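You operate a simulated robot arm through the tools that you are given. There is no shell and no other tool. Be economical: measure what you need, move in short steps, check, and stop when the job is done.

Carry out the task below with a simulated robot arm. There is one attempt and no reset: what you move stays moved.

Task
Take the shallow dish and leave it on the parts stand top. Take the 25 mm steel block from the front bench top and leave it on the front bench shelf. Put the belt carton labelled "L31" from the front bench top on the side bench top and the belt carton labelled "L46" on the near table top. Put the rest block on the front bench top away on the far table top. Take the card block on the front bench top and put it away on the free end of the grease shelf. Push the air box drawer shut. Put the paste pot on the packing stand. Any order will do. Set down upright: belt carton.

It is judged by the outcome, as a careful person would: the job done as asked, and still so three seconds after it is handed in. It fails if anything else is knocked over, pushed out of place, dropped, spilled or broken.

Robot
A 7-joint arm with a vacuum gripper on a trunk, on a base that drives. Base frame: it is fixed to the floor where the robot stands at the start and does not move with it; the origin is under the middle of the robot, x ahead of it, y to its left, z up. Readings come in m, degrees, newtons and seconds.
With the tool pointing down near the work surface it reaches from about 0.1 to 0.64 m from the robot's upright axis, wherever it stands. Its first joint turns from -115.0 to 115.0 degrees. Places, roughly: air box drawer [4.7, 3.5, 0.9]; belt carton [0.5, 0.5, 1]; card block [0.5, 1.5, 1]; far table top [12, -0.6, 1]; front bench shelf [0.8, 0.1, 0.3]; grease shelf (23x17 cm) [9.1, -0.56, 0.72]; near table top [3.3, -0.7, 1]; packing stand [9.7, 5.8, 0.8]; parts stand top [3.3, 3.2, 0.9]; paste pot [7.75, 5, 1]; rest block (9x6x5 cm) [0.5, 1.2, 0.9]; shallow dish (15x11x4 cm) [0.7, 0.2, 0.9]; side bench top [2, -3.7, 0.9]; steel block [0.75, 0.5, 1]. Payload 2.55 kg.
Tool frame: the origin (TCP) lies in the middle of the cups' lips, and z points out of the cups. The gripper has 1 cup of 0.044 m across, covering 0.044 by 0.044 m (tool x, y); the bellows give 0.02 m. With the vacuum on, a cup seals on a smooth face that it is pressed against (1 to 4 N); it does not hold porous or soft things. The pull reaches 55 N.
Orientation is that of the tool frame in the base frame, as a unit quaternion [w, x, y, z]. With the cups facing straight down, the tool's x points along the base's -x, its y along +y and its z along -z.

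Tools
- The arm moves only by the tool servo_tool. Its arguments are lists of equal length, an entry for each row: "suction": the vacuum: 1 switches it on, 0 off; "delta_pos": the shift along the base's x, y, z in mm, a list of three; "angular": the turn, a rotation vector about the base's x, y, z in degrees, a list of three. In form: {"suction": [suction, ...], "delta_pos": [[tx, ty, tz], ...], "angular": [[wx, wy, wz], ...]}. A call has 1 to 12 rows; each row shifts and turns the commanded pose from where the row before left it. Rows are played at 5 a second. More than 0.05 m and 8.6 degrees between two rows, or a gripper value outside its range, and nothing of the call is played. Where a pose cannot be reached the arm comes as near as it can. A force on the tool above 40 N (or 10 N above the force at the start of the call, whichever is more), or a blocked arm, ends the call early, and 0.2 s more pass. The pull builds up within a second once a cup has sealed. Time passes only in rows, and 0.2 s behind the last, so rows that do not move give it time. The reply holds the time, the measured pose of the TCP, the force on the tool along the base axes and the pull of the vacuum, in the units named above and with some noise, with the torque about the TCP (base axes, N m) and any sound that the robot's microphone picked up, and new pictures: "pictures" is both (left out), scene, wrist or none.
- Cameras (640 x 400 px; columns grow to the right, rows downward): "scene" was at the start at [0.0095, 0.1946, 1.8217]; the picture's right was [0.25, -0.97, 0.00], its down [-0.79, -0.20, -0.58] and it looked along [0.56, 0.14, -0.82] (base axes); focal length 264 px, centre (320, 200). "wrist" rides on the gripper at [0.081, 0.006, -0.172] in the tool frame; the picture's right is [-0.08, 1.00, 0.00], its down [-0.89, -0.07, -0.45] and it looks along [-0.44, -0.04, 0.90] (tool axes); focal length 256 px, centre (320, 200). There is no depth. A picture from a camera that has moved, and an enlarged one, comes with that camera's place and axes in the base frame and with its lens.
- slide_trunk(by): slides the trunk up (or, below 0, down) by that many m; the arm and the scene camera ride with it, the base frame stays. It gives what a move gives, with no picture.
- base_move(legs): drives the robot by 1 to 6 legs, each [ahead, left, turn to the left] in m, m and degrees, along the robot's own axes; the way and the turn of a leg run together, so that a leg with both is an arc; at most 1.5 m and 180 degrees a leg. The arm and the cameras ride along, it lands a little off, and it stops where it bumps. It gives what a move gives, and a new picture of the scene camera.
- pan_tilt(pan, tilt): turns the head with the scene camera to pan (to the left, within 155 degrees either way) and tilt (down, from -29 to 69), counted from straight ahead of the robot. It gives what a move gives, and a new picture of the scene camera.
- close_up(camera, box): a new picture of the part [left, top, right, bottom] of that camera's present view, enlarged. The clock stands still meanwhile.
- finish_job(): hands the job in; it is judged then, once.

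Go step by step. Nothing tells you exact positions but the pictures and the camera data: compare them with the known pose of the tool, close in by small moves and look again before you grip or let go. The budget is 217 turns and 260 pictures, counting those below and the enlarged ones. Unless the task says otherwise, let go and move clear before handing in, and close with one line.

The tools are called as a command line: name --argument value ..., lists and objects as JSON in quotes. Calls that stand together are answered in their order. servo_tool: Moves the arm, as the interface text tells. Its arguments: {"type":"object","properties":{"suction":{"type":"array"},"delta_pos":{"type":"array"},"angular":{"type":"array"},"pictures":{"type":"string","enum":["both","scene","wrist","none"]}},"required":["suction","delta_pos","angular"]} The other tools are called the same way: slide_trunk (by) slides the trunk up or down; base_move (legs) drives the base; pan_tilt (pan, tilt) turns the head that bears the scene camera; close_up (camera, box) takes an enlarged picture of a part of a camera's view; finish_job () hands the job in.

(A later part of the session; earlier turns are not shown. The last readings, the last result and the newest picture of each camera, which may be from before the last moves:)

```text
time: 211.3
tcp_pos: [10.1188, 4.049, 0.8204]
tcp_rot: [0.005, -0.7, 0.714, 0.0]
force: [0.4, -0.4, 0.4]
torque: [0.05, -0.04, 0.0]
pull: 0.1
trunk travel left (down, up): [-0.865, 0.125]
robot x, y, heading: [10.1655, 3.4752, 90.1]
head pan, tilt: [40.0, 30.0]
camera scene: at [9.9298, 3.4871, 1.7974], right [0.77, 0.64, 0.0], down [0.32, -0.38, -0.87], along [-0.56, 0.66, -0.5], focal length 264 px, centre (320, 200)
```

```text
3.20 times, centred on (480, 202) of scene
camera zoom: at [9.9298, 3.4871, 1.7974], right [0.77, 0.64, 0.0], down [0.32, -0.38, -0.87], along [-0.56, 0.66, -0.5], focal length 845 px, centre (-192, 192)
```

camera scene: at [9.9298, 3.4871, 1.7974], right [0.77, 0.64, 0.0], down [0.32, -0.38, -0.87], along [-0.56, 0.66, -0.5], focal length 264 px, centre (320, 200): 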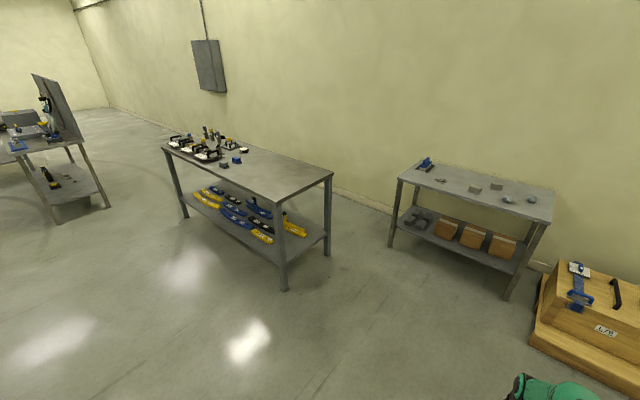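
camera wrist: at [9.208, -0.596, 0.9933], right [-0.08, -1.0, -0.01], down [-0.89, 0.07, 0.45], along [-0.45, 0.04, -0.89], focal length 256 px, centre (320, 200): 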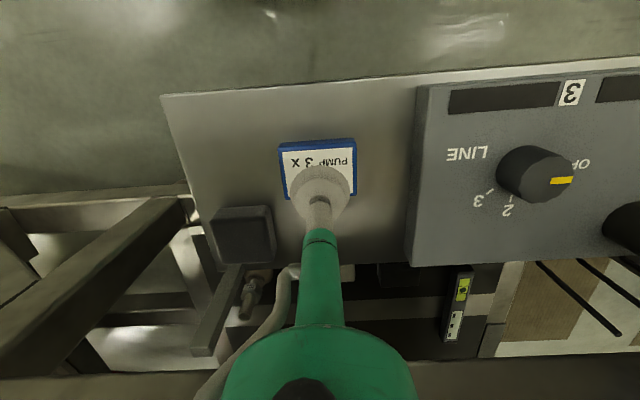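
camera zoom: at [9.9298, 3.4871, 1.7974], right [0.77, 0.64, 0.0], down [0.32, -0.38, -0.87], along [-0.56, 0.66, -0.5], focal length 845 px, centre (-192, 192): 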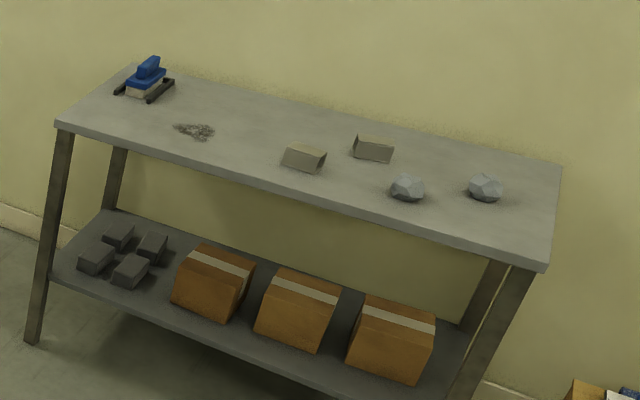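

The paste pot is the flat black jar with the white lid at about (7.73, 4.95), near the back edge of bench 2, out of reach from the front. I'll reach it from the wall side, entering at the west end; first I tuck the arm and check my base size.

slide_trunk --by 0.12

servo_tool --suction '[0, 0, 0, 0, 0, 0, 0]' --delta_pos '[[0, -40, 40], [0, -40, 40], [0, -40, 40], [0, -40, 40], [0, -40, 40], [0, -40, 0], [0, -40, 0]]' --angular '[[0, 0, 0], [0, 0, 0], [0, 0, 0], [0, 0, 0], [0, 0, 0], [0, 0, 0], [0, 0, 0]]' --pictures "none"

base_move --legs '[[0, 0, -90], [-1.25, 0, 0], [-1.25, 0, 0], [-1.25, 0, 0]]'

pan_tilt --pan 75 --tilt 30

pan_tilt --pan 0 --tilt 69

```text
time: 212.8
tcp_pos: [10.1189, 4.0483, 0.9391]
tcp_rot: [0.005, -0.7, 0.714, 0.0]
force: [0.6, 1.1, -0.4]
torque: [0.02, -0.02, -0.01]
pull: 0.1
trunk travel left (down, up): [-0.985, 0.005]
robot x, y, heading: [10.1672, 3.4751, 90.0]
head pan, tilt: [40.0, 30.0]
```

```text
refused: row 1 steps farther than a row can; nothing moved
```

```text
time: 234.8
tcp_pos: [6.9835, 3.5414, 0.9402]
tcp_rot: [0.004, 0.013, 1.0, -0.002]
force: [0.6, -0.4, 0.1]
torque: [0.0, -0.01, 0.01]
pull: 0.1
trunk travel left (down, up): [-0.985, 0.005]
robot x, y, heading: [6.4106, 3.5016, -0.8]
head pan, tilt: [40.0, 30.0]
camera scene: at [6.4234, 3.734, 1.9174], right [0.64, -0.77, 0.0], down [-0.39, -0.32, -0.87], along [0.67, 0.55, -0.5], focal length 264 px, centre (320, 200)
```

scene: 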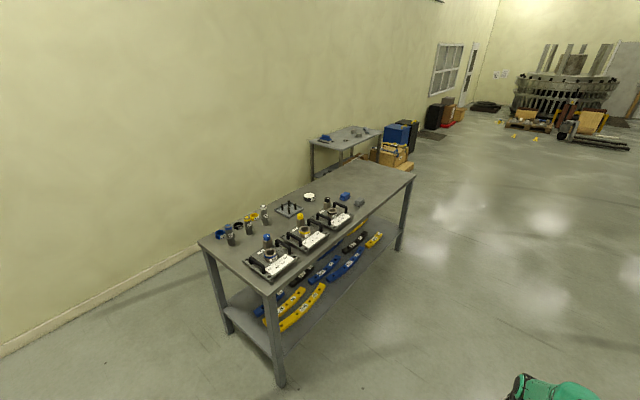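

```text
time: 235.8
tcp_pos: [6.9856, 3.542, 0.9404]
tcp_rot: [0.003, 0.012, 1.0, -0.003]
force: [-0.2, 0.0, -0.4]
torque: [-0.02, -0.01, 0.0]
pull: 0.1
trunk travel left (down, up): [-0.985, 0.005]
robot x, y, heading: [6.4121, 3.5015, -0.3]
head pan, tilt: [75.0, 30.0]
camera scene: at [6.3779, 3.7636, 1.9174], right [0.96, -0.27, 0.0], down [-0.13, -0.48, -0.87], along [0.23, 0.83, -0.5], focal length 264 px, centre (320, 200)
```

scene: 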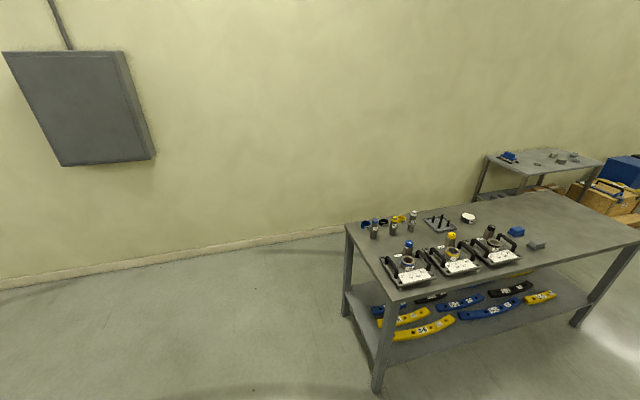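

```text
time: 237.2
tcp_pos: [6.9841, 3.5419, 0.9396]
tcp_rot: [0.004, 0.013, 1.0, -0.003]
force: [-0.1, 0.8, -1.1]
torque: [-0.02, 0.0, 0.0]
pull: 0.0
trunk travel left (down, up): [-0.985, 0.005]
robot x, y, heading: [6.4091, 3.4959, -0.5]
head pan, tilt: [0.0, 68.8]
camera scene: at [6.4097, 3.6761, 1.8659], right [-0.01, -1.0, 0.0], down [-0.93, 0.01, -0.36], along [0.36, 0.0, -0.93], focal length 264 px, centre (320, 200)
```

scene: 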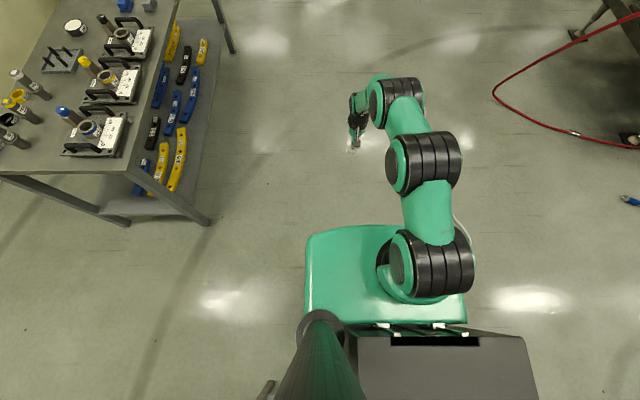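

Corridor behind bench 2 is about 1.05 m wide (y 5.09 to 6.15). I tuck the arm higher and closer, then strafe left through the gap.

servo_tool --suction '[0, 0, 0, 0, 0, 0, 0]' --delta_pos '[[-32, 0, 32], [-32, 0, 32], [-32, 0, 32], [-32, 0, 32], [-32, 0, 32], [-32, 0, 32], [-30, 0, 20]]' --angular '[[0, 0, 0], [0, 0, 0], [0, 0, 0], [0, 0, 0], [0, 0, 0], [0, 0, 0], [0, 0, 0]]' --pictures "none"

base_move --legs '[[0, 1.0, 0.5], [0, 1.02, 0]]'

pan_tilt --pan -15 --tilt 40

```text
time: 238.8
tcp_pos: [6.7616, 3.5415, 1.1535]
tcp_rot: [0.003, 0.014, 1.0, -0.003]
force: [-0.2, 0.4, 0.2]
torque: [-0.01, -0.02, 0.03]
pull: 0.0
trunk travel left (down, up): [-0.985, 0.005]
robot x, y, heading: [6.4121, 3.5008, -0.8]
head pan, tilt: [0.0, 68.8]
```

```text
time: 248.9
tcp_pos: [6.762, 5.5701, 1.1518]
tcp_rot: [0.004, 0.007, 1.0, -0.003]
force: [0.0, 0.3, 0.3]
torque: [-0.01, 0.0, 0.01]
pull: 0.0
trunk travel left (down, up): [-0.985, 0.005]
robot x, y, heading: [6.414, 5.524, 0.3]
head pan, tilt: [0.0, 68.8]
camera scene: at [6.407, 5.6995, 1.8659], right [0.0, -1.0, 0.0], down [-0.93, 0.0, -0.36], along [0.36, 0.0, -0.93], focal length 264 px, centre (320, 200)
```

scene: 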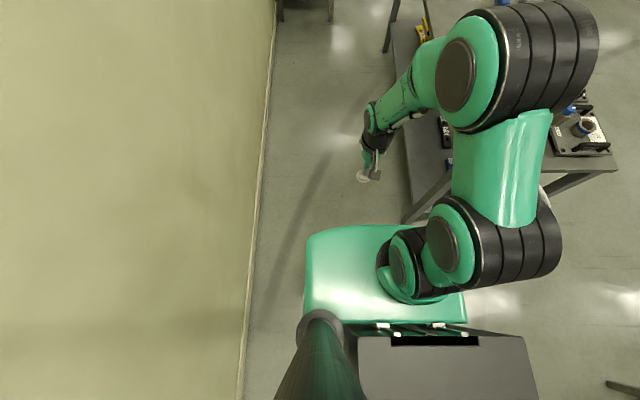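

```text
time: 249.8
tcp_pos: [6.7624, 5.5693, 1.1527]
tcp_rot: [0.004, 0.008, 1.0, -0.003]
force: [-0.6, 0.0, -1.4]
torque: [-0.03, -0.03, 0.04]
pull: 0.1
trunk travel left (down, up): [-0.985, 0.005]
robot x, y, heading: [6.4118, 5.5207, 0.4]
head pan, tilt: [-15.0, 40.0]
camera scene: at [6.4332, 5.6775, 1.902], right [-0.25, -0.97, 0.0], down [-0.62, 0.16, -0.77], along [0.74, -0.19, -0.64], focal length 264 px, centre (320, 200)
```

scene: 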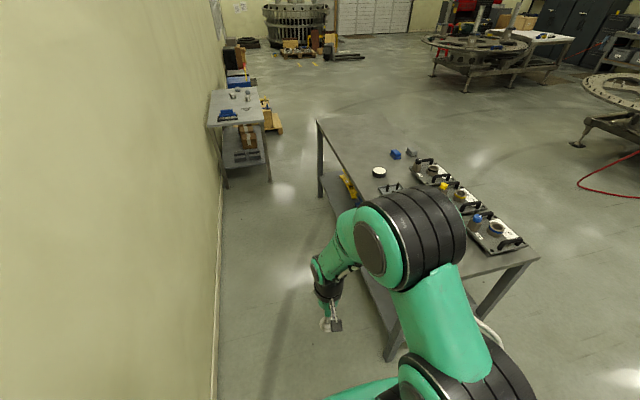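

Pot at about (7.74, 4.935). Driving ahead 1.3 m in the corridor.

base_move --legs '[[1.3, -0.03, 0]]'

pan_tilt --pan -70 --tilt 50

```text
time: 256.3
tcp_pos: [8.0523, 5.5514, 1.1524]
tcp_rot: [0.004, 0.004, 1.0, -0.003]
force: [-0.2, 0.9, -0.1]
torque: [0.0, 0.02, 0.04]
pull: 0.0
trunk travel left (down, up): [-0.985, 0.005]
robot x, y, heading: [7.7037, 5.4994, 0.6]
head pan, tilt: [-15.0, 40.0]
camera scene: at [7.7227, 5.6576, 1.902], right [-0.25, -0.97, 0.0], down [-0.62, 0.16, -0.77], along [0.74, -0.19, -0.64], focal length 264 px, centre (320, 200)
```

scene: 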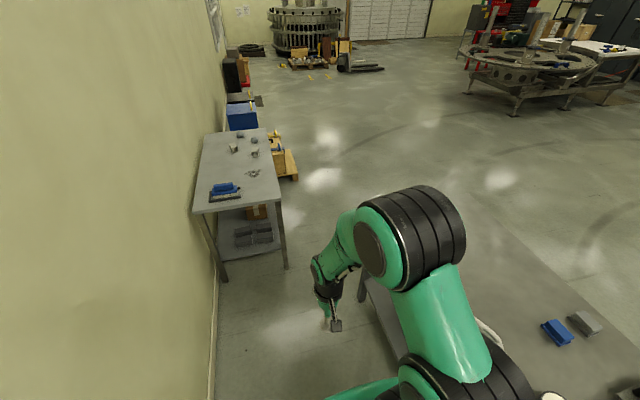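

```text
time: 257.6
tcp_pos: [8.053, 5.552, 1.151]
tcp_rot: [0.004, 0.003, 1.0, -0.002]
force: [-0.2, -0.4, 0.6]
torque: [0.03, 0.02, 0.01]
pull: 0.1
trunk travel left (down, up): [-0.985, 0.005]
robot x, y, heading: [7.7025, 5.5048, 0.6]
head pan, tilt: [-70.0, 50.0]
camera scene: at [7.6676, 5.6067, 1.8879], right [-0.94, -0.35, 0.0], down [-0.27, 0.72, -0.64], along [0.23, -0.6, -0.77], focal length 264 px, centre (320, 200)
```

scene: 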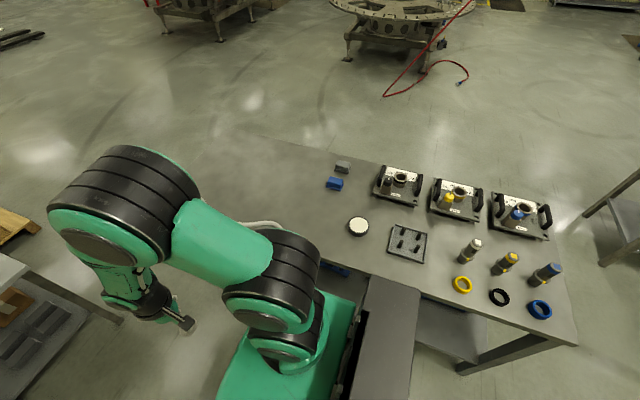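

Pot at (7.75, 4.938). Swinging the arm to the right along an arc to face the bench.

servo_tool --suction '[0, 0, 0, 0, 0, 0, 0, 0, 0, 0, 0, 0]' --delta_pos '[[3, -47, 0], [-3, -47, 0], [-10, -47, 0], [-16, -45, 0], [-22, -42, 0], [-27, -39, 0], [-32, -35, 0], [-36, -30, 0], [-40, -25, 0], [-43, -20, 0], [-46, -14, 0], [-47, -7, 0]]' --angular '[[0, 0, -7.7], [0, 0, -7.7], [0, 0, -7.7], [0, 0, -7.7], [0, 0, -7.7], [0, 0, -7.7], [0, 0, -7.7], [0, 0, -7.7], [0, 0, -7.7], [0, 0, -7.7], [0, 0, -7.7], [0, 0, -7.7]]' --pictures "both"

```text
time: 260.2
tcp_pos: [7.7322, 5.1532, 1.1521]
tcp_rot: [0.0, 0.725, 0.689, -0.004]
force: [0.0, 0.1, 0.3]
torque: [0.0, -0.04, 0.01]
pull: 0.0
trunk travel left (down, up): [-0.985, 0.005]
robot x, y, heading: [7.7046, 5.5019, 0.6]
head pan, tilt: [-70.0, 50.0]
camera scene: at [7.6652, 5.6062, 1.8878], right [-0.94, -0.35, 0.0], down [-0.27, 0.72, -0.64], along [0.23, -0.6, -0.77], focal length 264 px, centre (320, 200)
camera wrist: at [7.7424, 5.2342, 1.3254], right [0.99, -0.13, 0.0], down [-0.11, -0.89, 0.45], along [-0.06, -0.45, -0.89], focal length 256 px, centre (320, 200)
```

scene: 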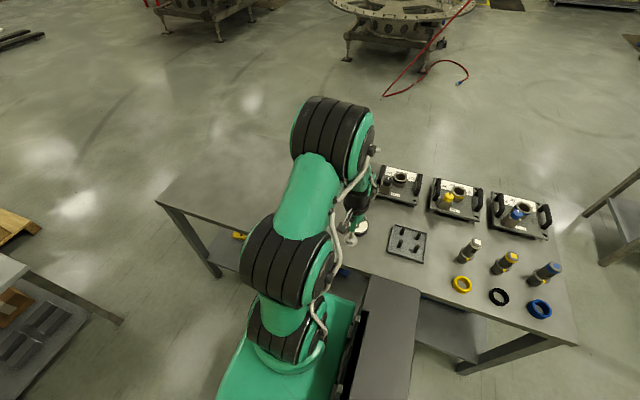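
wrist: 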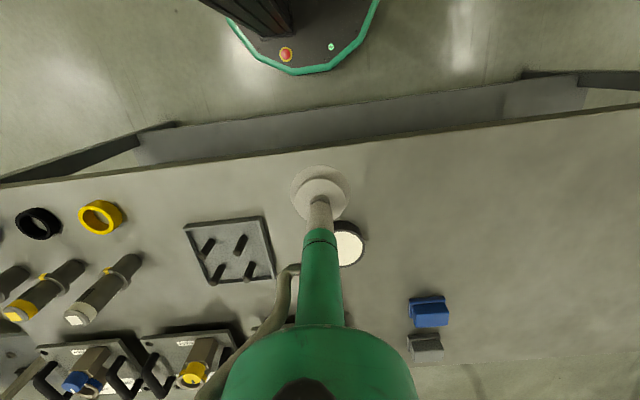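

servo_tool --suction '[0, 0, 0, 0, 0, 0]' --delta_pos '[[4, -42, -20], [4, -42, -20], [4, -42, -20], [4, -42, -20], [3, -42, -20], [0, -10, -40]]' --angular '[[0, 0, 0], [0, 0, 0], [0, 0, 0], [0, 0, 0], [0, 0, 0], [0, 0, 0]]' --pictures "wrist"

```text
time: 261.6
tcp_pos: [7.7523, 4.9312, 1.0139]
tcp_rot: [0.0, 0.724, 0.69, -0.004]
force: [-0.3, 0.0, 0.9]
torque: [0.01, 0.03, -0.03]
pull: 0.0
trunk travel left (down, up): [-0.985, 0.005]
robot x, y, heading: [7.7003, 5.5007, 0.5]
head pan, tilt: [-70.0, 50.0]
camera wrist: at [7.7639, 5.0134, 1.1863], right [0.99, -0.13, -0.01], down [-0.11, -0.88, 0.45], along [-0.06, -0.45, -0.89], focal length 256 px, centre (320, 200)
```

wrist: 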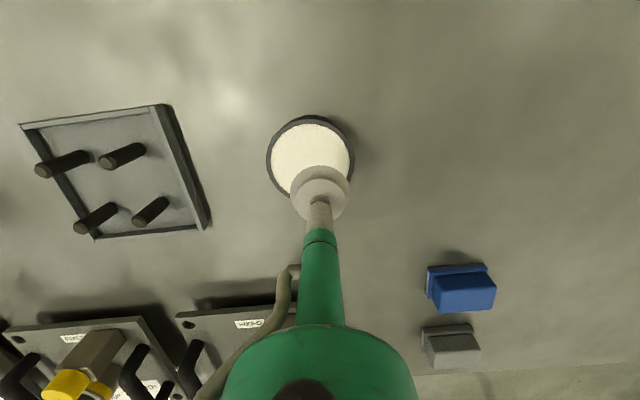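

Tool is right above the pot lid. Descending with vacuum on.

servo_tool --suction '[1, 1, 1, 1, 1, 1]' --delta_pos '[[-10, 0, -30], [0, 0, -25], [0, 0, -8], [0, 0, -5], [0, 0, -4], [0, 0, 0]]' --angular '[[0, 0, 0], [0, 0, 0], [0, 0, 0], [0, 0, 0], [0, 0, 0], [0, 0, 0]]' --pictures "wrist"

```text
time: 263.0
tcp_pos: [7.7427, 4.935, 0.9392]
tcp_rot: [-0.001, 0.725, 0.689, -0.003]
force: [0.0, -0.5, -5.1]
torque: [0.02, 0.01, -0.01]
pull: 54.4
trunk travel left (down, up): [-0.985, 0.005]
robot x, y, heading: [7.7012, 5.5046, 0.5]
head pan, tilt: [-70.0, 50.0]
camera wrist: at [7.7536, 5.0158, 1.1126], right [0.99, -0.13, -0.01], down [-0.11, -0.89, 0.45], along [-0.06, -0.45, -0.89], focal length 256 px, centre (320, 200)
```

wrist: 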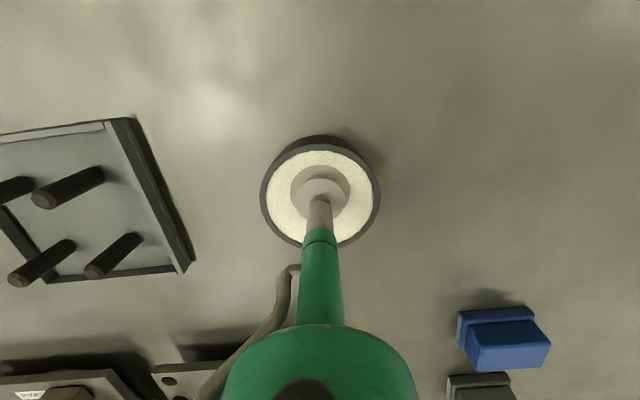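

Pot sealed. Lifting and retracting, then swinging the arm back to the front.

servo_tool --suction '[1, 1, 1, 1, 1, 1, 1, 1, 1, 1]' --delta_pos '[[0, 0, 10], [0, 0, 40], [0, 0, 40], [0, 0, 40], [0, 42, 20], [-2, 42, 20], [-2, 42, 20], [-2, 42, 15], [-2, 42, 5], [-2, 8, 0]]' --angular '[[0, 0, 0], [0, 0, 0], [0, 0, 0], [0, 0, 0], [0, 0, 0], [0, 0, 0], [0, 0, 0], [0, 0, 0], [0, 0, 0], [0, 0, 0]]' --pictures "none"

servo_tool --suction '[1, 1, 1, 1, 1, 1, 1, 1, 1, 1, 1, 1]' --delta_pos '[[47, 7, 0], [46, 14, 0], [43, 20, 0], [40, 25, 0], [36, 30, 0], [32, 35, 0], [27, 39, 0], [22, 42, 0], [16, 45, 0], [10, 47, 0], [3, 47, 0], [-3, 47, 0]]' --angular '[[0, 0, 7.7], [0, 0, 7.7], [0, 0, 7.7], [0, 0, 7.7], [0, 0, 7.7], [0, 0, 7.7], [0, 0, 7.7], [0, 0, 7.7], [0, 0, 7.7], [0, 0, 7.7], [0, 0, 7.7], [0, 0, 7.7]]' --pictures "wrist"

```text
time: 265.2
tcp_pos: [7.7326, 5.1522, 1.1499]
tcp_rot: [0.0, 0.724, 0.689, -0.005]
force: [-0.1, 0.5, -5.8]
torque: [0.04, -0.04, 0.0]
pull: 54.6
trunk travel left (down, up): [-0.985, 0.005]
robot x, y, heading: [7.704, 5.5026, 0.7]
head pan, tilt: [-70.0, 50.0]
```

```text
time: 267.8
tcp_pos: [8.051, 5.5507, 1.1526]
tcp_rot: [0.004, 0.004, 1.0, -0.004]
force: [-0.2, -0.1, -4.9]
torque: [0.01, 0.05, 0.0]
pull: 54.6
trunk travel left (down, up): [-0.985, 0.005]
robot x, y, heading: [7.7019, 5.5015, 0.7]
head pan, tilt: [-70.0, 50.0]
camera wrist: at [7.9684, 5.56, 1.3249], right [0.09, 1.0, -0.01], down [0.89, -0.07, 0.45], along [0.45, -0.04, -0.89], focal length 256 px, centre (320, 200)
```

wrist: 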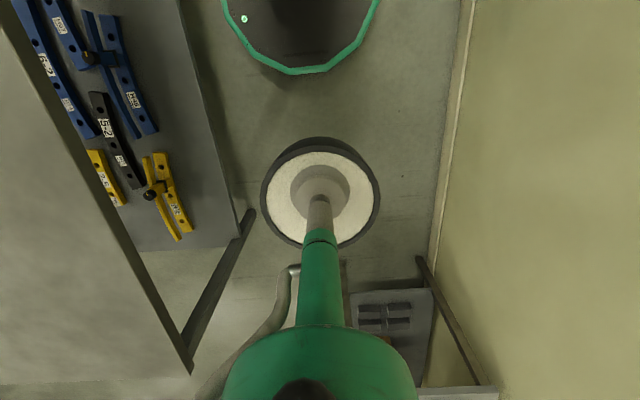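

From here the packing stand's west end is straight ahead. I drive forward within the corridor and place the pot there.

base_move --legs '[[0.75, 0, -0.6]]'

pan_tilt --pan 5 --tilt 50

close_up --camera "wrist" --box '[0, 0, 640, 400]'

```text
time: 271.8
tcp_pos: [8.8019, 5.548, 1.1532]
tcp_rot: [0.004, 0.011, 1.0, -0.004]
force: [-0.3, -0.3, -5.2]
torque: [0.0, 0.1, 0.01]
pull: 55.1
trunk travel left (down, up): [-0.985, 0.005]
robot x, y, heading: [8.4538, 5.5057, 0.0]
head pan, tilt: [-70.0, 50.0]
camera scene: at [8.4192, 5.6103, 1.8879], right [-0.94, -0.34, 0.0], down [-0.26, 0.72, -0.64], along [0.22, -0.6, -0.77], focal length 264 px, centre (320, 200)
```

scene: 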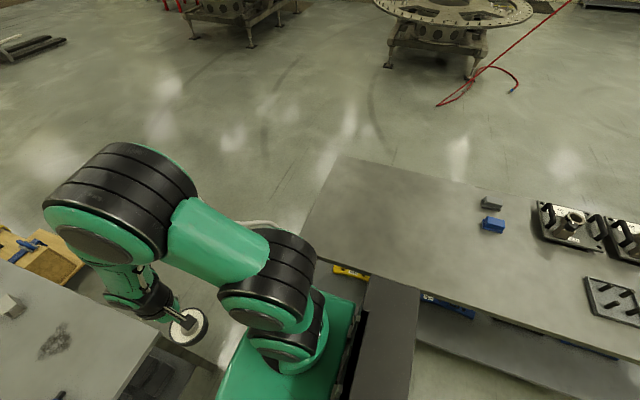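

```text
time: 273.3
tcp_pos: [8.8024, 5.5485, 1.1512]
tcp_rot: [0.002, 0.011, 1.0, -0.004]
force: [-0.2, 0.1, -4.2]
torque: [0.02, 0.06, 0.02]
pull: 54.7
trunk travel left (down, up): [-0.985, 0.005]
robot x, y, heading: [8.4513, 5.5062, -0.2]
head pan, tilt: [5.0, 50.0]
camera scene: at [8.4698, 5.6892, 1.8878], right [0.08, -1.0, 0.0], down [-0.76, -0.06, -0.64], along [0.64, 0.05, -0.77], focal length 264 px, centre (320, 200)
```

scene: 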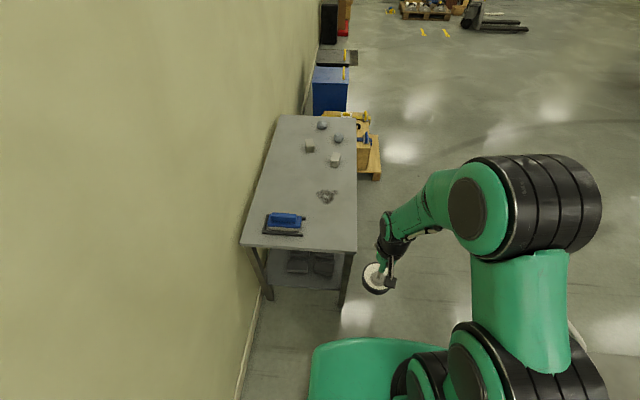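

```text
1.00 times, centred on (320, 200) of wrist (not enlarged: the box is as wide or as high as the picture)
camera zoom: at [8.7197, 5.5575, 1.3249], right [0.1, 0.99, -0.01], down [0.89, -0.09, 0.45], along [0.45, -0.05, -0.89], focal length 256 px, centre (320, 200)
```

zoom: 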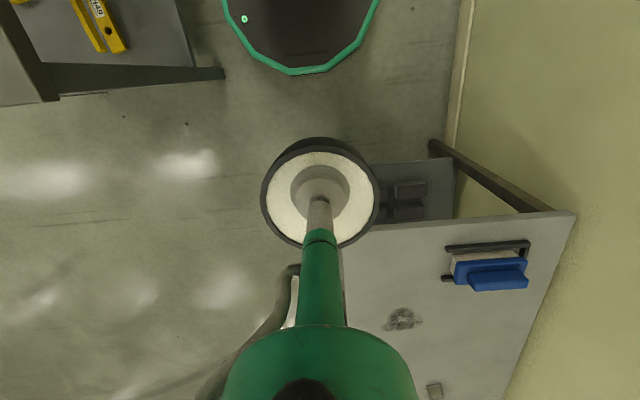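

Stand top spans x from 9.09, y 5.57 to 6.1; a clear spot is at (9.215, 5.665). Moving 0.2 m ahead and extending there.

base_move --legs '[[0.18, 0, 0]]'

servo_tool --suction '[1, 1, 1, 1, 1, 1, 1]' --delta_pos '[[40, 22, -10], [40, 22, -20], [40, 22, -20], [40, 22, -20], [40, 22, -20], [35, 7, -25], [0, 0, -40]]' --angular '[[0, 0, 0], [0, 0, 0], [0, 0, 0], [0, 0, 0], [0, 0, 0], [0, 0, 0], [0, 0, 0]]' --pictures "both"

```text
time: 274.8
tcp_pos: [8.9817, 5.5481, 1.1525]
tcp_rot: [0.003, 0.009, 1.0, -0.005]
force: [0.5, -0.5, -5.3]
torque: [0.03, 0.01, 0.0]
pull: 54.6
trunk travel left (down, up): [-0.985, 0.005]
robot x, y, heading: [8.6338, 5.5063, -0.1]
head pan, tilt: [5.0, 50.0]
camera scene: at [8.6497, 5.689, 1.8879], right [0.09, -1.0, 0.0], down [-0.76, -0.07, -0.64], along [0.64, 0.06, -0.77], focal length 264 px, centre (320, 200)
```

scene: 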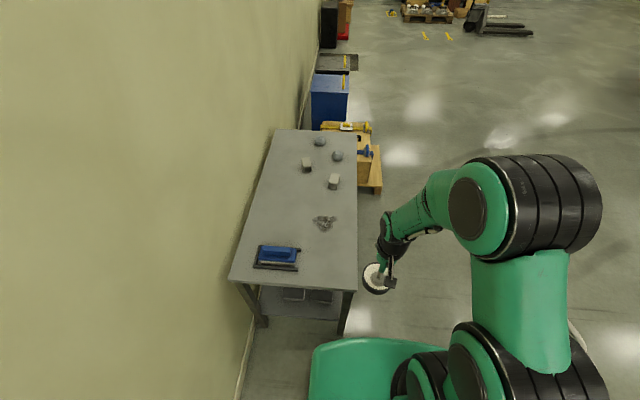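

```text
time: 276.4
tcp_pos: [9.2194, 5.6675, 0.9973]
tcp_rot: [0.003, 0.01, 1.0, -0.003]
force: [0.8, -1.1, -4.4]
torque: [0.01, 0.09, -0.02]
pull: 54.9
trunk travel left (down, up): [-0.985, 0.005]
robot x, y, heading: [8.6315, 5.506, -0.3]
head pan, tilt: [5.0, 50.0]
camera scene: at [8.6509, 5.6895, 1.8878], right [0.09, -1.0, 0.0], down [-0.76, -0.07, -0.64], along [0.64, 0.05, -0.77], focal length 264 px, centre (320, 200)
camera wrist: at [9.1359, 5.6758, 1.1703], right [0.1, 1.0, -0.01], down [0.89, -0.09, 0.45], along [0.45, -0.05, -0.89], focal length 256 px, centre (320, 200)
```

scene: 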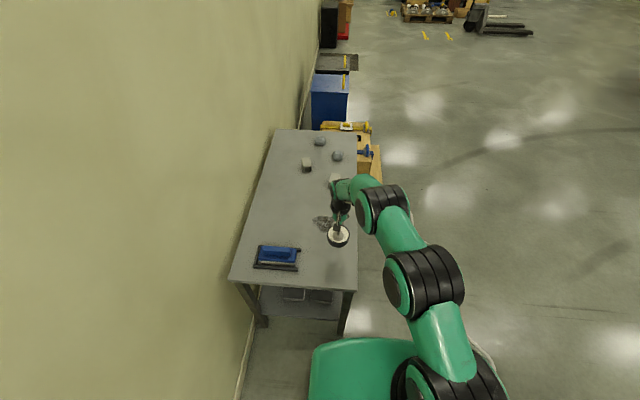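
wrist: 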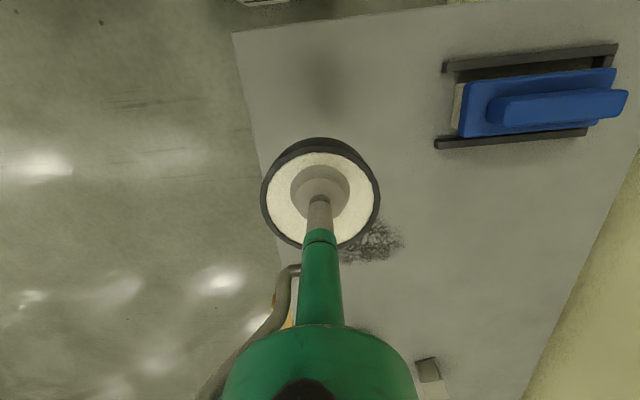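

Landing spot is clear of edges and debris. Descending.

servo_tool --suction '[1, 1, 1, 1, 1]' --delta_pos '[[0, 5, -40], [0, 0, -40], [0, 0, -40], [0, 0, -15], [0, 0, -6]]' --angular '[[0, 0, 0], [0, 0, 0], [0, 0, 0], [0, 0, 0], [0, 0, 0]]' --pictures "wrist"

```text
time: 277.6
tcp_pos: [9.2172, 5.6707, 0.8556]
tcp_rot: [0.002, 0.01, 1.0, -0.004]
force: [0.8, 0.6, -5.2]
torque: [0.02, 0.06, 0.01]
pull: 54.9
trunk travel left (down, up): [-0.985, 0.005]
robot x, y, heading: [8.6309, 5.5082, -0.3]
head pan, tilt: [5.0, 50.0]
camera wrist: at [9.1353, 5.6794, 1.0285], right [0.1, 1.0, -0.01], down [0.89, -0.09, 0.45], along [0.45, -0.05, -0.89], focal length 256 px, centre (320, 200)
```

wrist: 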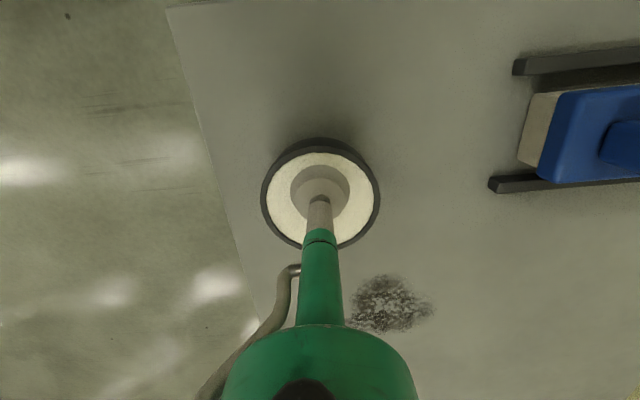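

servo_tool --suction '[1, 1, 1, 1, 1, 1]' --delta_pos '[[0, 0, -3], [0, 0, -3], [0, 0, -3], [0, 0, -3], [0, 0, -3], [0, 0, 0]]' --angular '[[0, 0, 0], [0, 0, 0], [0, 0, 0], [0, 0, 0], [0, 0, 0], [0, 0, 0]]' --pictures "none"

```text
time: 279.0
tcp_pos: [9.217, 5.6692, 0.84]
tcp_rot: [0.003, 0.01, 1.0, -0.004]
force: [0.0, -0.1, -4.8]
torque: [0.01, 0.08, 0.02]
pull: 54.9
trunk travel left (down, up): [-0.985, 0.005]
robot x, y, heading: [8.6337, 5.5055, -0.0]
head pan, tilt: [5.0, 50.0]
```

servo_tool --suction '[1, 1, 1, 1, 1]' --delta_pos '[[0, 0, -3], [0, 0, -3], [0, 0, -3], [0, 0, -3], [0, 0, 0]]' --angular '[[0, 0, 0], [0, 0, 0], [0, 0, 0], [0, 0, 0], [0, 0, 0]]' --pictures "wrist"

```text
time: 280.4
tcp_pos: [9.2506, 5.6863, 0.8725]
tcp_rot: [0.033, 0.005, 0.999, 0.008]
force: [0.2, 0.6, -5.2]
torque: [0.01, 0.07, -0.01]
pull: 54.8
out of reach, approached as far as the arm can: row 4
trunk travel left (down, up): [-0.985, 0.005]
robot x, y, heading: [8.6363, 5.506, 0.1]
head pan, tilt: [5.0, 50.0]
stopped in row 5: the arm was blocked; the commanded pose is now the measured one
camera wrist: at [9.1572, 5.6912, 1.0395], right [0.09, 1.0, 0.02], down [0.86, -0.09, 0.5], along [0.5, -0.03, -0.86], focal length 256 px, centre (320, 200)
```

wrist: 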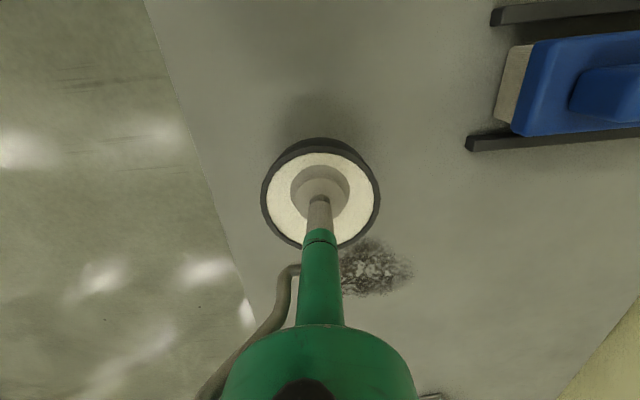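

The arm hit its low limit again; I straighten the tool, raise a little and lower the trunk instead.

servo_tool --suction '[1, 1, 1]' --delta_pos '[[-15, -8, 30], [-18, -8, 30], [0, 0, 20]]' --angular '[[-1, 3.8, 0], [0, 0, 0], [0, 0, 0]]' --pictures "none"

slide_trunk --by -0.1

close_up --camera "wrist" --box '[0, 0, 640, 400]'

```text
time: 281.2
tcp_pos: [9.2176, 5.6692, 0.9512]
tcp_rot: [0.002, 0.006, 1.0, -0.002]
force: [0.1, 0.0, -5.9]
torque: [0.0, 0.03, 0.01]
pull: 55.2
trunk travel left (down, up): [-0.985, 0.005]
robot x, y, heading: [8.632, 5.5083, 0.3]
head pan, tilt: [5.0, 50.0]
```

```text
time: 282.6
tcp_pos: [9.2173, 5.6692, 0.8527]
tcp_rot: [0.003, 0.006, 1.0, -0.001]
force: [-0.8, -0.2, -4.8]
torque: [0.02, 0.02, -0.01]
pull: 54.5
trunk travel left (down, up): [-0.885, 0.105]
robot x, y, heading: [8.6336, 5.5051, 0.0]
head pan, tilt: [5.0, 50.0]
```

```text
1.00 times, centred on (320, 200) of wrist (not enlarged: the box is as wide or as high as the picture)
camera zoom: at [9.1352, 5.6773, 1.0251], right [0.09, 1.0, 0.0], down [0.89, -0.08, 0.45], along [0.45, -0.04, -0.89], focal length 256 px, centre (320, 200)
```

zoom: 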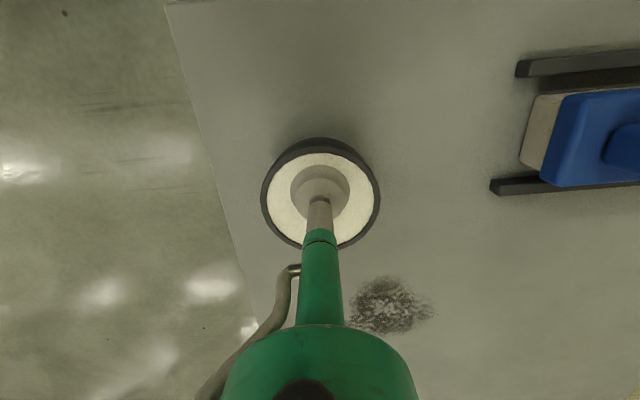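

servo_tool --suction '[1, 1, 1, 1, 1, 1, 1]' --delta_pos '[[0, 0, -6], [0, 0, -6], [0, 0, -4], [0, 0, -4], [0, 0, -3], [0, 0, -3], [0, 0, 0]]' --angular '[[0, 0, 0], [0, 0, 0], [0, 0, 0], [0, 0, 0], [0, 0, 0], [0, 0, 0], [0, 0, 0]]' --pictures "wrist"

```text
time: 284.1
tcp_pos: [9.2186, 5.669, 0.8312]
tcp_rot: [0.008, 0.005, 1.0, 0.001]
force: [-3.1, -1.0, 29.0]
torque: [-0.17, 0.31, -0.02]
pull: 55.0
trunk travel left (down, up): [-0.885, 0.105]
robot x, y, heading: [8.6348, 5.5063, -0.2]
head pan, tilt: [5.0, 50.0]
camera wrist: at [9.1345, 5.6771, 1.0032], right [0.09, 1.0, 0.0], down [0.88, -0.08, 0.46], along [0.46, -0.04, -0.89], focal length 256 px, centre (320, 200)
```

wrist: 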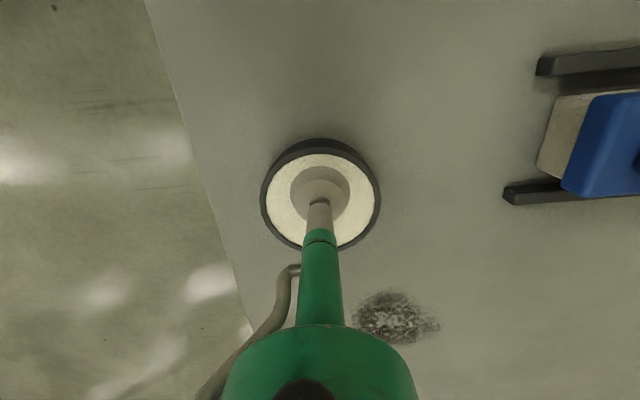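

Contact with the stand. Releasing and rising.

servo_tool --suction '[0, 0, 0, 0, 0, 0, 0, 0, 0, 0]' --delta_pos '[[0, 0, 4], [0, 0, 0], [0, 0, 0], [0, 0, 0], [0, 0, 10], [0, 0, 40], [0, 0, 40], [-35, -20, 30], [-40, -25, 15], [-40, -25, 15]]' --angular '[[0, 0, 0], [0, 0, 0], [0, 0, 0], [0, 0, 0], [0, 0, 0], [0, 0, 0], [0, 0, 0], [0, 0, 0], [0, 0, 0], [0, 0, 0]]' --pictures "both"

```text
refused: row 8 steps farther than a row can; nothing moved
```

servo_tool --suction '[0, 0, 0, 0, 0, 0, 0, 0, 0, 0]' --delta_pos '[[0, 0, 4], [0, 0, 0], [0, 0, 0], [0, 0, 0], [0, 0, 10], [0, 0, 40], [0, 0, 40], [-35, -20, 20], [-40, -25, 10], [-40, -25, 10]]' --angular '[[0, 0, 0], [0, 0, 0], [0, 0, 0], [0, 0, 0], [0, 0, 0], [0, 0, 0], [0, 0, 0], [0, 0, 0], [0, 0, 0], [0, 0, 0]]' --pictures "both"

```text
time: 286.4
tcp_pos: [9.099, 5.5982, 0.9599]
tcp_rot: [0.003, 0.005, 1.0, -0.001]
force: [0.1, -0.2, -0.8]
torque: [0.06, -0.02, 0.0]
pull: 0.1
trunk travel left (down, up): [-0.885, 0.105]
robot x, y, heading: [8.6353, 5.5036, -0.1]
head pan, tilt: [5.0, 50.0]
camera scene: at [8.6478, 5.6878, 1.788], right [0.09, -1.0, 0.0], down [-0.76, -0.07, -0.64], along [0.64, 0.06, -0.77], focal length 264 px, centre (320, 200)
camera wrist: at [9.0176, 5.6068, 1.1339], right [0.09, 1.0, 0.0], down [0.89, -0.08, 0.45], along [0.45, -0.04, -0.89], focal length 256 px, centre (320, 200)
```

scene: 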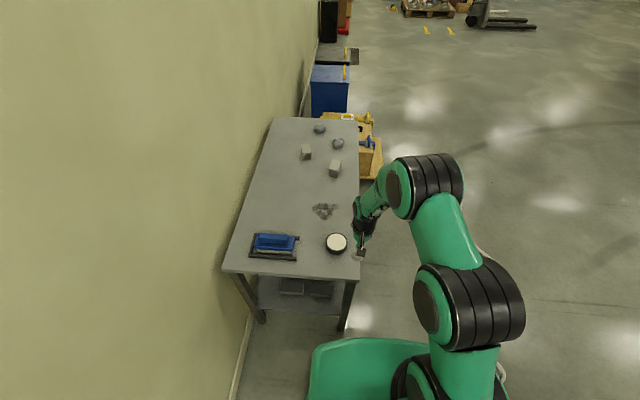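
wrist: 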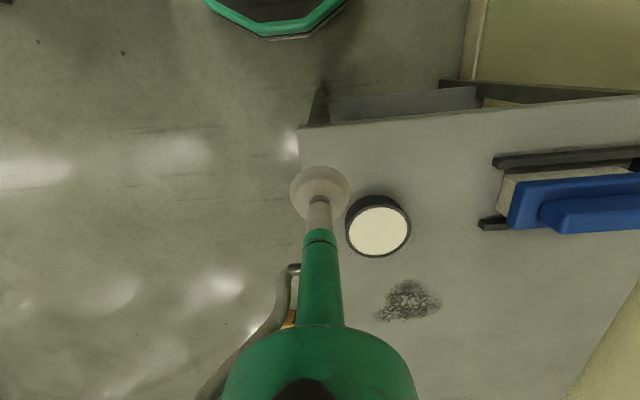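

The pot stands well on the packing stand. Next is the air box drawer; backing out of the corridor.

slide_trunk --by 0.1

base_move --legs '[[-1.14, 0, 0], [-1.14, 0, 0], [0, -1.4, 0], [0, -1.35, 0]]'

pan_tilt --pan 130 --tilt 25

```text
time: 287.7
tcp_pos: [9.1021, 5.5993, 1.0611]
tcp_rot: [0.002, 0.006, 1.0, -0.001]
force: [0.8, -0.3, 0.3]
torque: [0.0, 0.0, 0.0]
pull: 0.1
trunk travel left (down, up): [-0.985, 0.005]
robot x, y, heading: [8.6328, 5.5077, 0.0]
head pan, tilt: [5.0, 50.0]
```

```text
time: 311.9
tcp_pos: [6.7694, 2.8499, 1.0597]
tcp_rot: [0.002, 0.016, 1.0, -0.001]
force: [0.1, 0.0, -0.3]
torque: [0.01, -0.01, -0.01]
pull: 0.1
trunk travel left (down, up): [-0.985, 0.005]
robot x, y, heading: [6.3002, 2.7657, -1.1]
head pan, tilt: [5.0, 50.0]
camera scene: at [6.3192, 2.949, 1.8878], right [0.06, -1.0, 0.0], down [-0.76, -0.05, -0.64], along [0.64, 0.04, -0.77], focal length 264 px, centre (320, 200)
```

scene: 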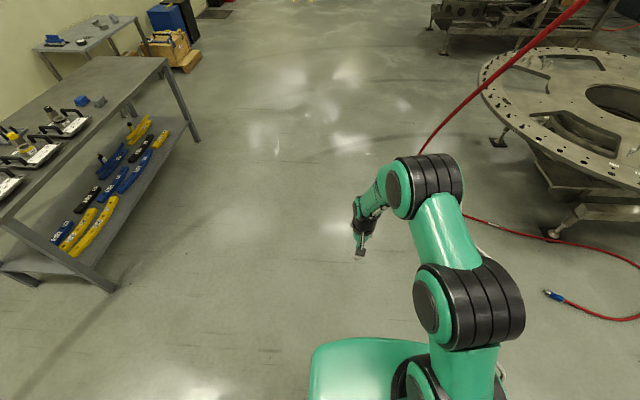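

```text
time: 313.9
tcp_pos: [6.7683, 2.8502, 1.0598]
tcp_rot: [0.003, 0.016, 1.0, -0.001]
force: [-0.4, 0.2, 0.5]
torque: [-0.04, -0.02, 0.01]
pull: 0.0
trunk travel left (down, up): [-0.985, 0.005]
robot x, y, heading: [6.3002, 2.7646, -1.3]
head pan, tilt: [130.0, 25.0]
camera scene: at [6.1848, 3.016, 1.9253], right [0.78, 0.62, 0.0], down [0.26, -0.33, -0.91], along [-0.57, 0.71, -0.42], focal length 264 px, centre (320, 200)
```

scene: 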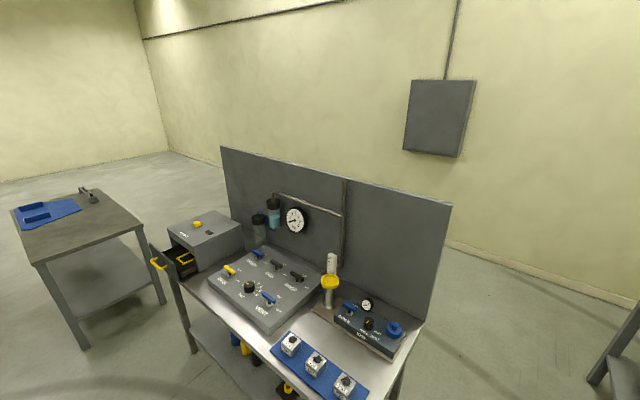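

Turning to face the bench and strafing left to stand in front of the drawer.

base_move --legs '[[0, -0.2, 91.2], [0, 1.4, 0], [0, 0.2, 0]]'

pan_tilt --pan 0 --tilt 35

close_up --camera "scene" --box '[200, 120, 440, 270]'

```text
time: 326.0
tcp_pos: [4.7203, 3.106, 1.0597]
tcp_rot: [0.003, -0.705, 0.709, 0.002]
force: [-0.8, 0.5, -0.1]
torque: [0.01, -0.04, -0.02]
pull: 0.1
trunk travel left (down, up): [-0.985, 0.005]
robot x, y, heading: [4.8172, 2.639, 90.1]
head pan, tilt: [130.0, 25.0]
cut short: leg 1
camera scene: at [4.5676, 2.5181, 1.9253], right [-0.64, 0.76, 0.0], down [0.32, 0.27, -0.91], along [-0.69, -0.58, -0.42], focal length 264 px, centre (320, 200)
```

scene: 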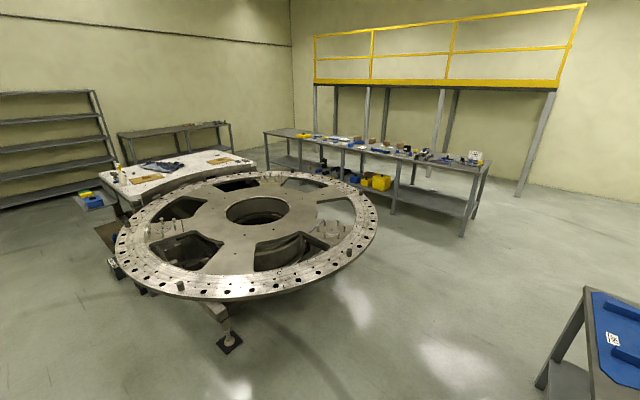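

```text
time: 328.1
tcp_pos: [4.719, 3.1061, 1.0594]
tcp_rot: [0.002, -0.704, 0.71, 0.001]
force: [1.0, 0.6, -0.7]
torque: [0.01, 0.03, -0.03]
pull: 0.2
trunk travel left (down, up): [-0.985, 0.005]
robot x, y, heading: [4.8183, 2.6392, 90.1]
head pan, tilt: [0.0, 35.0]
camera scene: at [4.6378, 2.6656, 1.9096], right [1.0, 0.0, 0.0], down [0.0, -0.57, -0.82], along [0.0, 0.82, -0.57], focal length 264 px, centre (320, 200)
```

scene: 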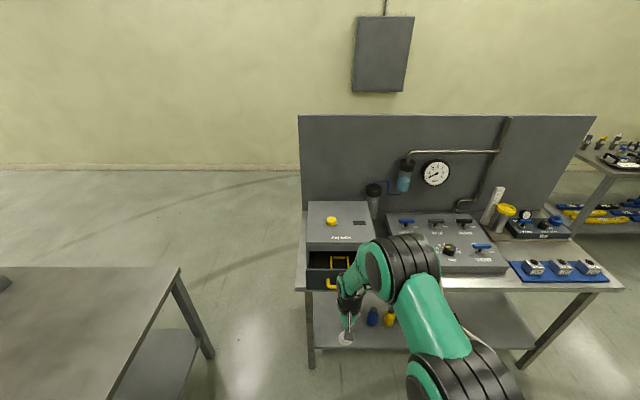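

```text
2.67 times, centred on (320, 195) of scene
camera zoom: at [4.6378, 2.6656, 1.9096], right [1.0, 0.0, 0.0], down [0.0, -0.57, -0.82], along [0.0, 0.82, -0.57], focal length 704 px, centre (320, 213)
```

zoom: 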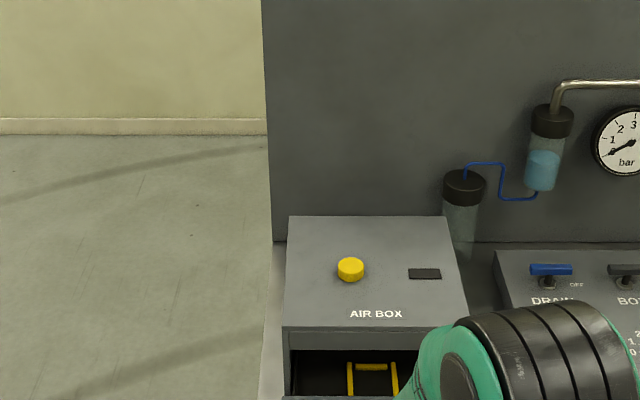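

The drawer sticks out about 0.15 m, centred near x = 4.745. I back off, lower the trunk and tilt the tool to point forward so the cup can push the drawer front.

base_move --legs '[[-0.25, 0, 0]]'

slide_trunk --by -0.25

servo_tool --suction '[0, 0, 0, 0, 0, 0, 0, 0, 0, 0, 0]' --delta_pos '[[3, 18, 13], [3, 18, 13], [3, 18, 13], [3, 18, 13], [3, 18, 13], [3, 18, 13], [3, 18, 13], [3, 18, 13], [3, 18, 13], [3, 18, 13], [0, 0, 0]]' --angular '[[8.2, 0, 0], [8.2, 0, 0], [8.2, 0, 0], [8.2, 0, 0], [8.2, 0, 0], [8.2, 0, 0], [8.2, 0, 0], [8.2, 0, 0], [8.2, 0, 0], [8.2, 0, 0], [8, 0, 0]]' --pictures "both"

```text
time: 329.9
tcp_pos: [4.7204, 2.8597, 1.0605]
tcp_rot: [0.002, -0.704, 0.71, 0.002]
force: [-0.1, 0.4, -0.3]
torque: [0.02, 0.0, 0.0]
pull: 0.0
trunk travel left (down, up): [-0.985, 0.005]
robot x, y, heading: [4.8133, 2.3925, 90.2]
head pan, tilt: [0.0, 35.0]
camera scene: at [4.6384, 2.419, 1.9096], right [1.0, 0.0, 0.0], down [0.0, -0.57, -0.82], along [0.0, 0.82, -0.57], focal length 264 px, centre (320, 200)
```

scene: 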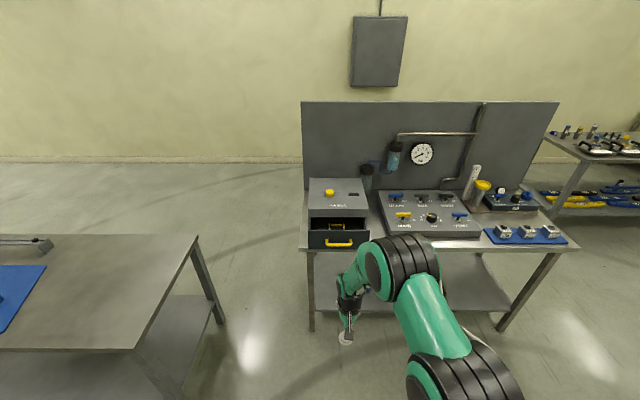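

```text
time: 332.5
tcp_pos: [4.7211, 2.8591, 0.8102]
tcp_rot: [0.002, -0.704, 0.71, 0.001]
force: [0.1, 0.3, -0.7]
torque: [-0.02, -0.02, 0.02]
pull: 0.1
trunk travel left (down, up): [-0.735, 0.255]
robot x, y, heading: [4.8173, 2.3909, 90.3]
head pan, tilt: [0.0, 35.0]
```

```text
time: 334.9
tcp_pos: [4.747, 3.0861, 0.9694]
tcp_rot: [0.482, -0.51, 0.529, 0.477]
force: [0.0, 0.5, 0.2]
torque: [-0.02, -0.03, 0.01]
pull: 0.0
out of reach, approached as far as the arm can: row 5, 10, 11
trunk travel left (down, up): [-0.735, 0.255]
robot x, y, heading: [4.8181, 2.3898, 90.1]
head pan, tilt: [0.0, 35.0]
camera scene: at [4.6382, 2.4188, 1.6595], right [1.0, 0.0, 0.0], down [0.0, -0.57, -0.82], along [0.0, 0.82, -0.57], focal length 264 px, centre (320, 200)
camera wrist: at [4.7339, 2.9092, 0.9044], right [-1.0, 0.03, 0.09], down [0.07, -0.37, 0.92], along [0.06, 0.93, 0.37], focal length 256 px, centre (320, 200)
```

scene: 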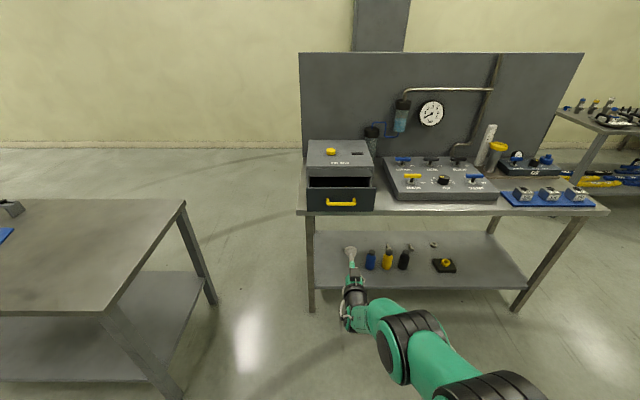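
wrist: 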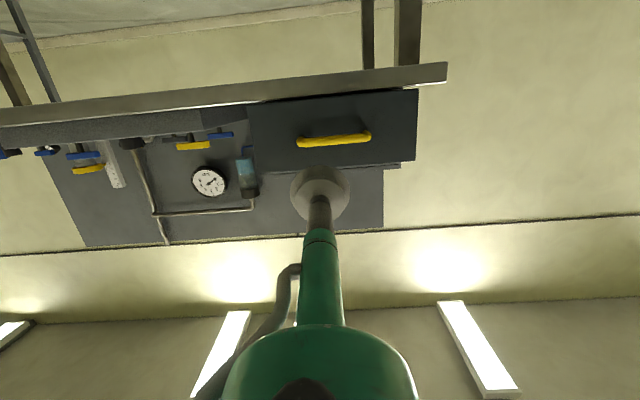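

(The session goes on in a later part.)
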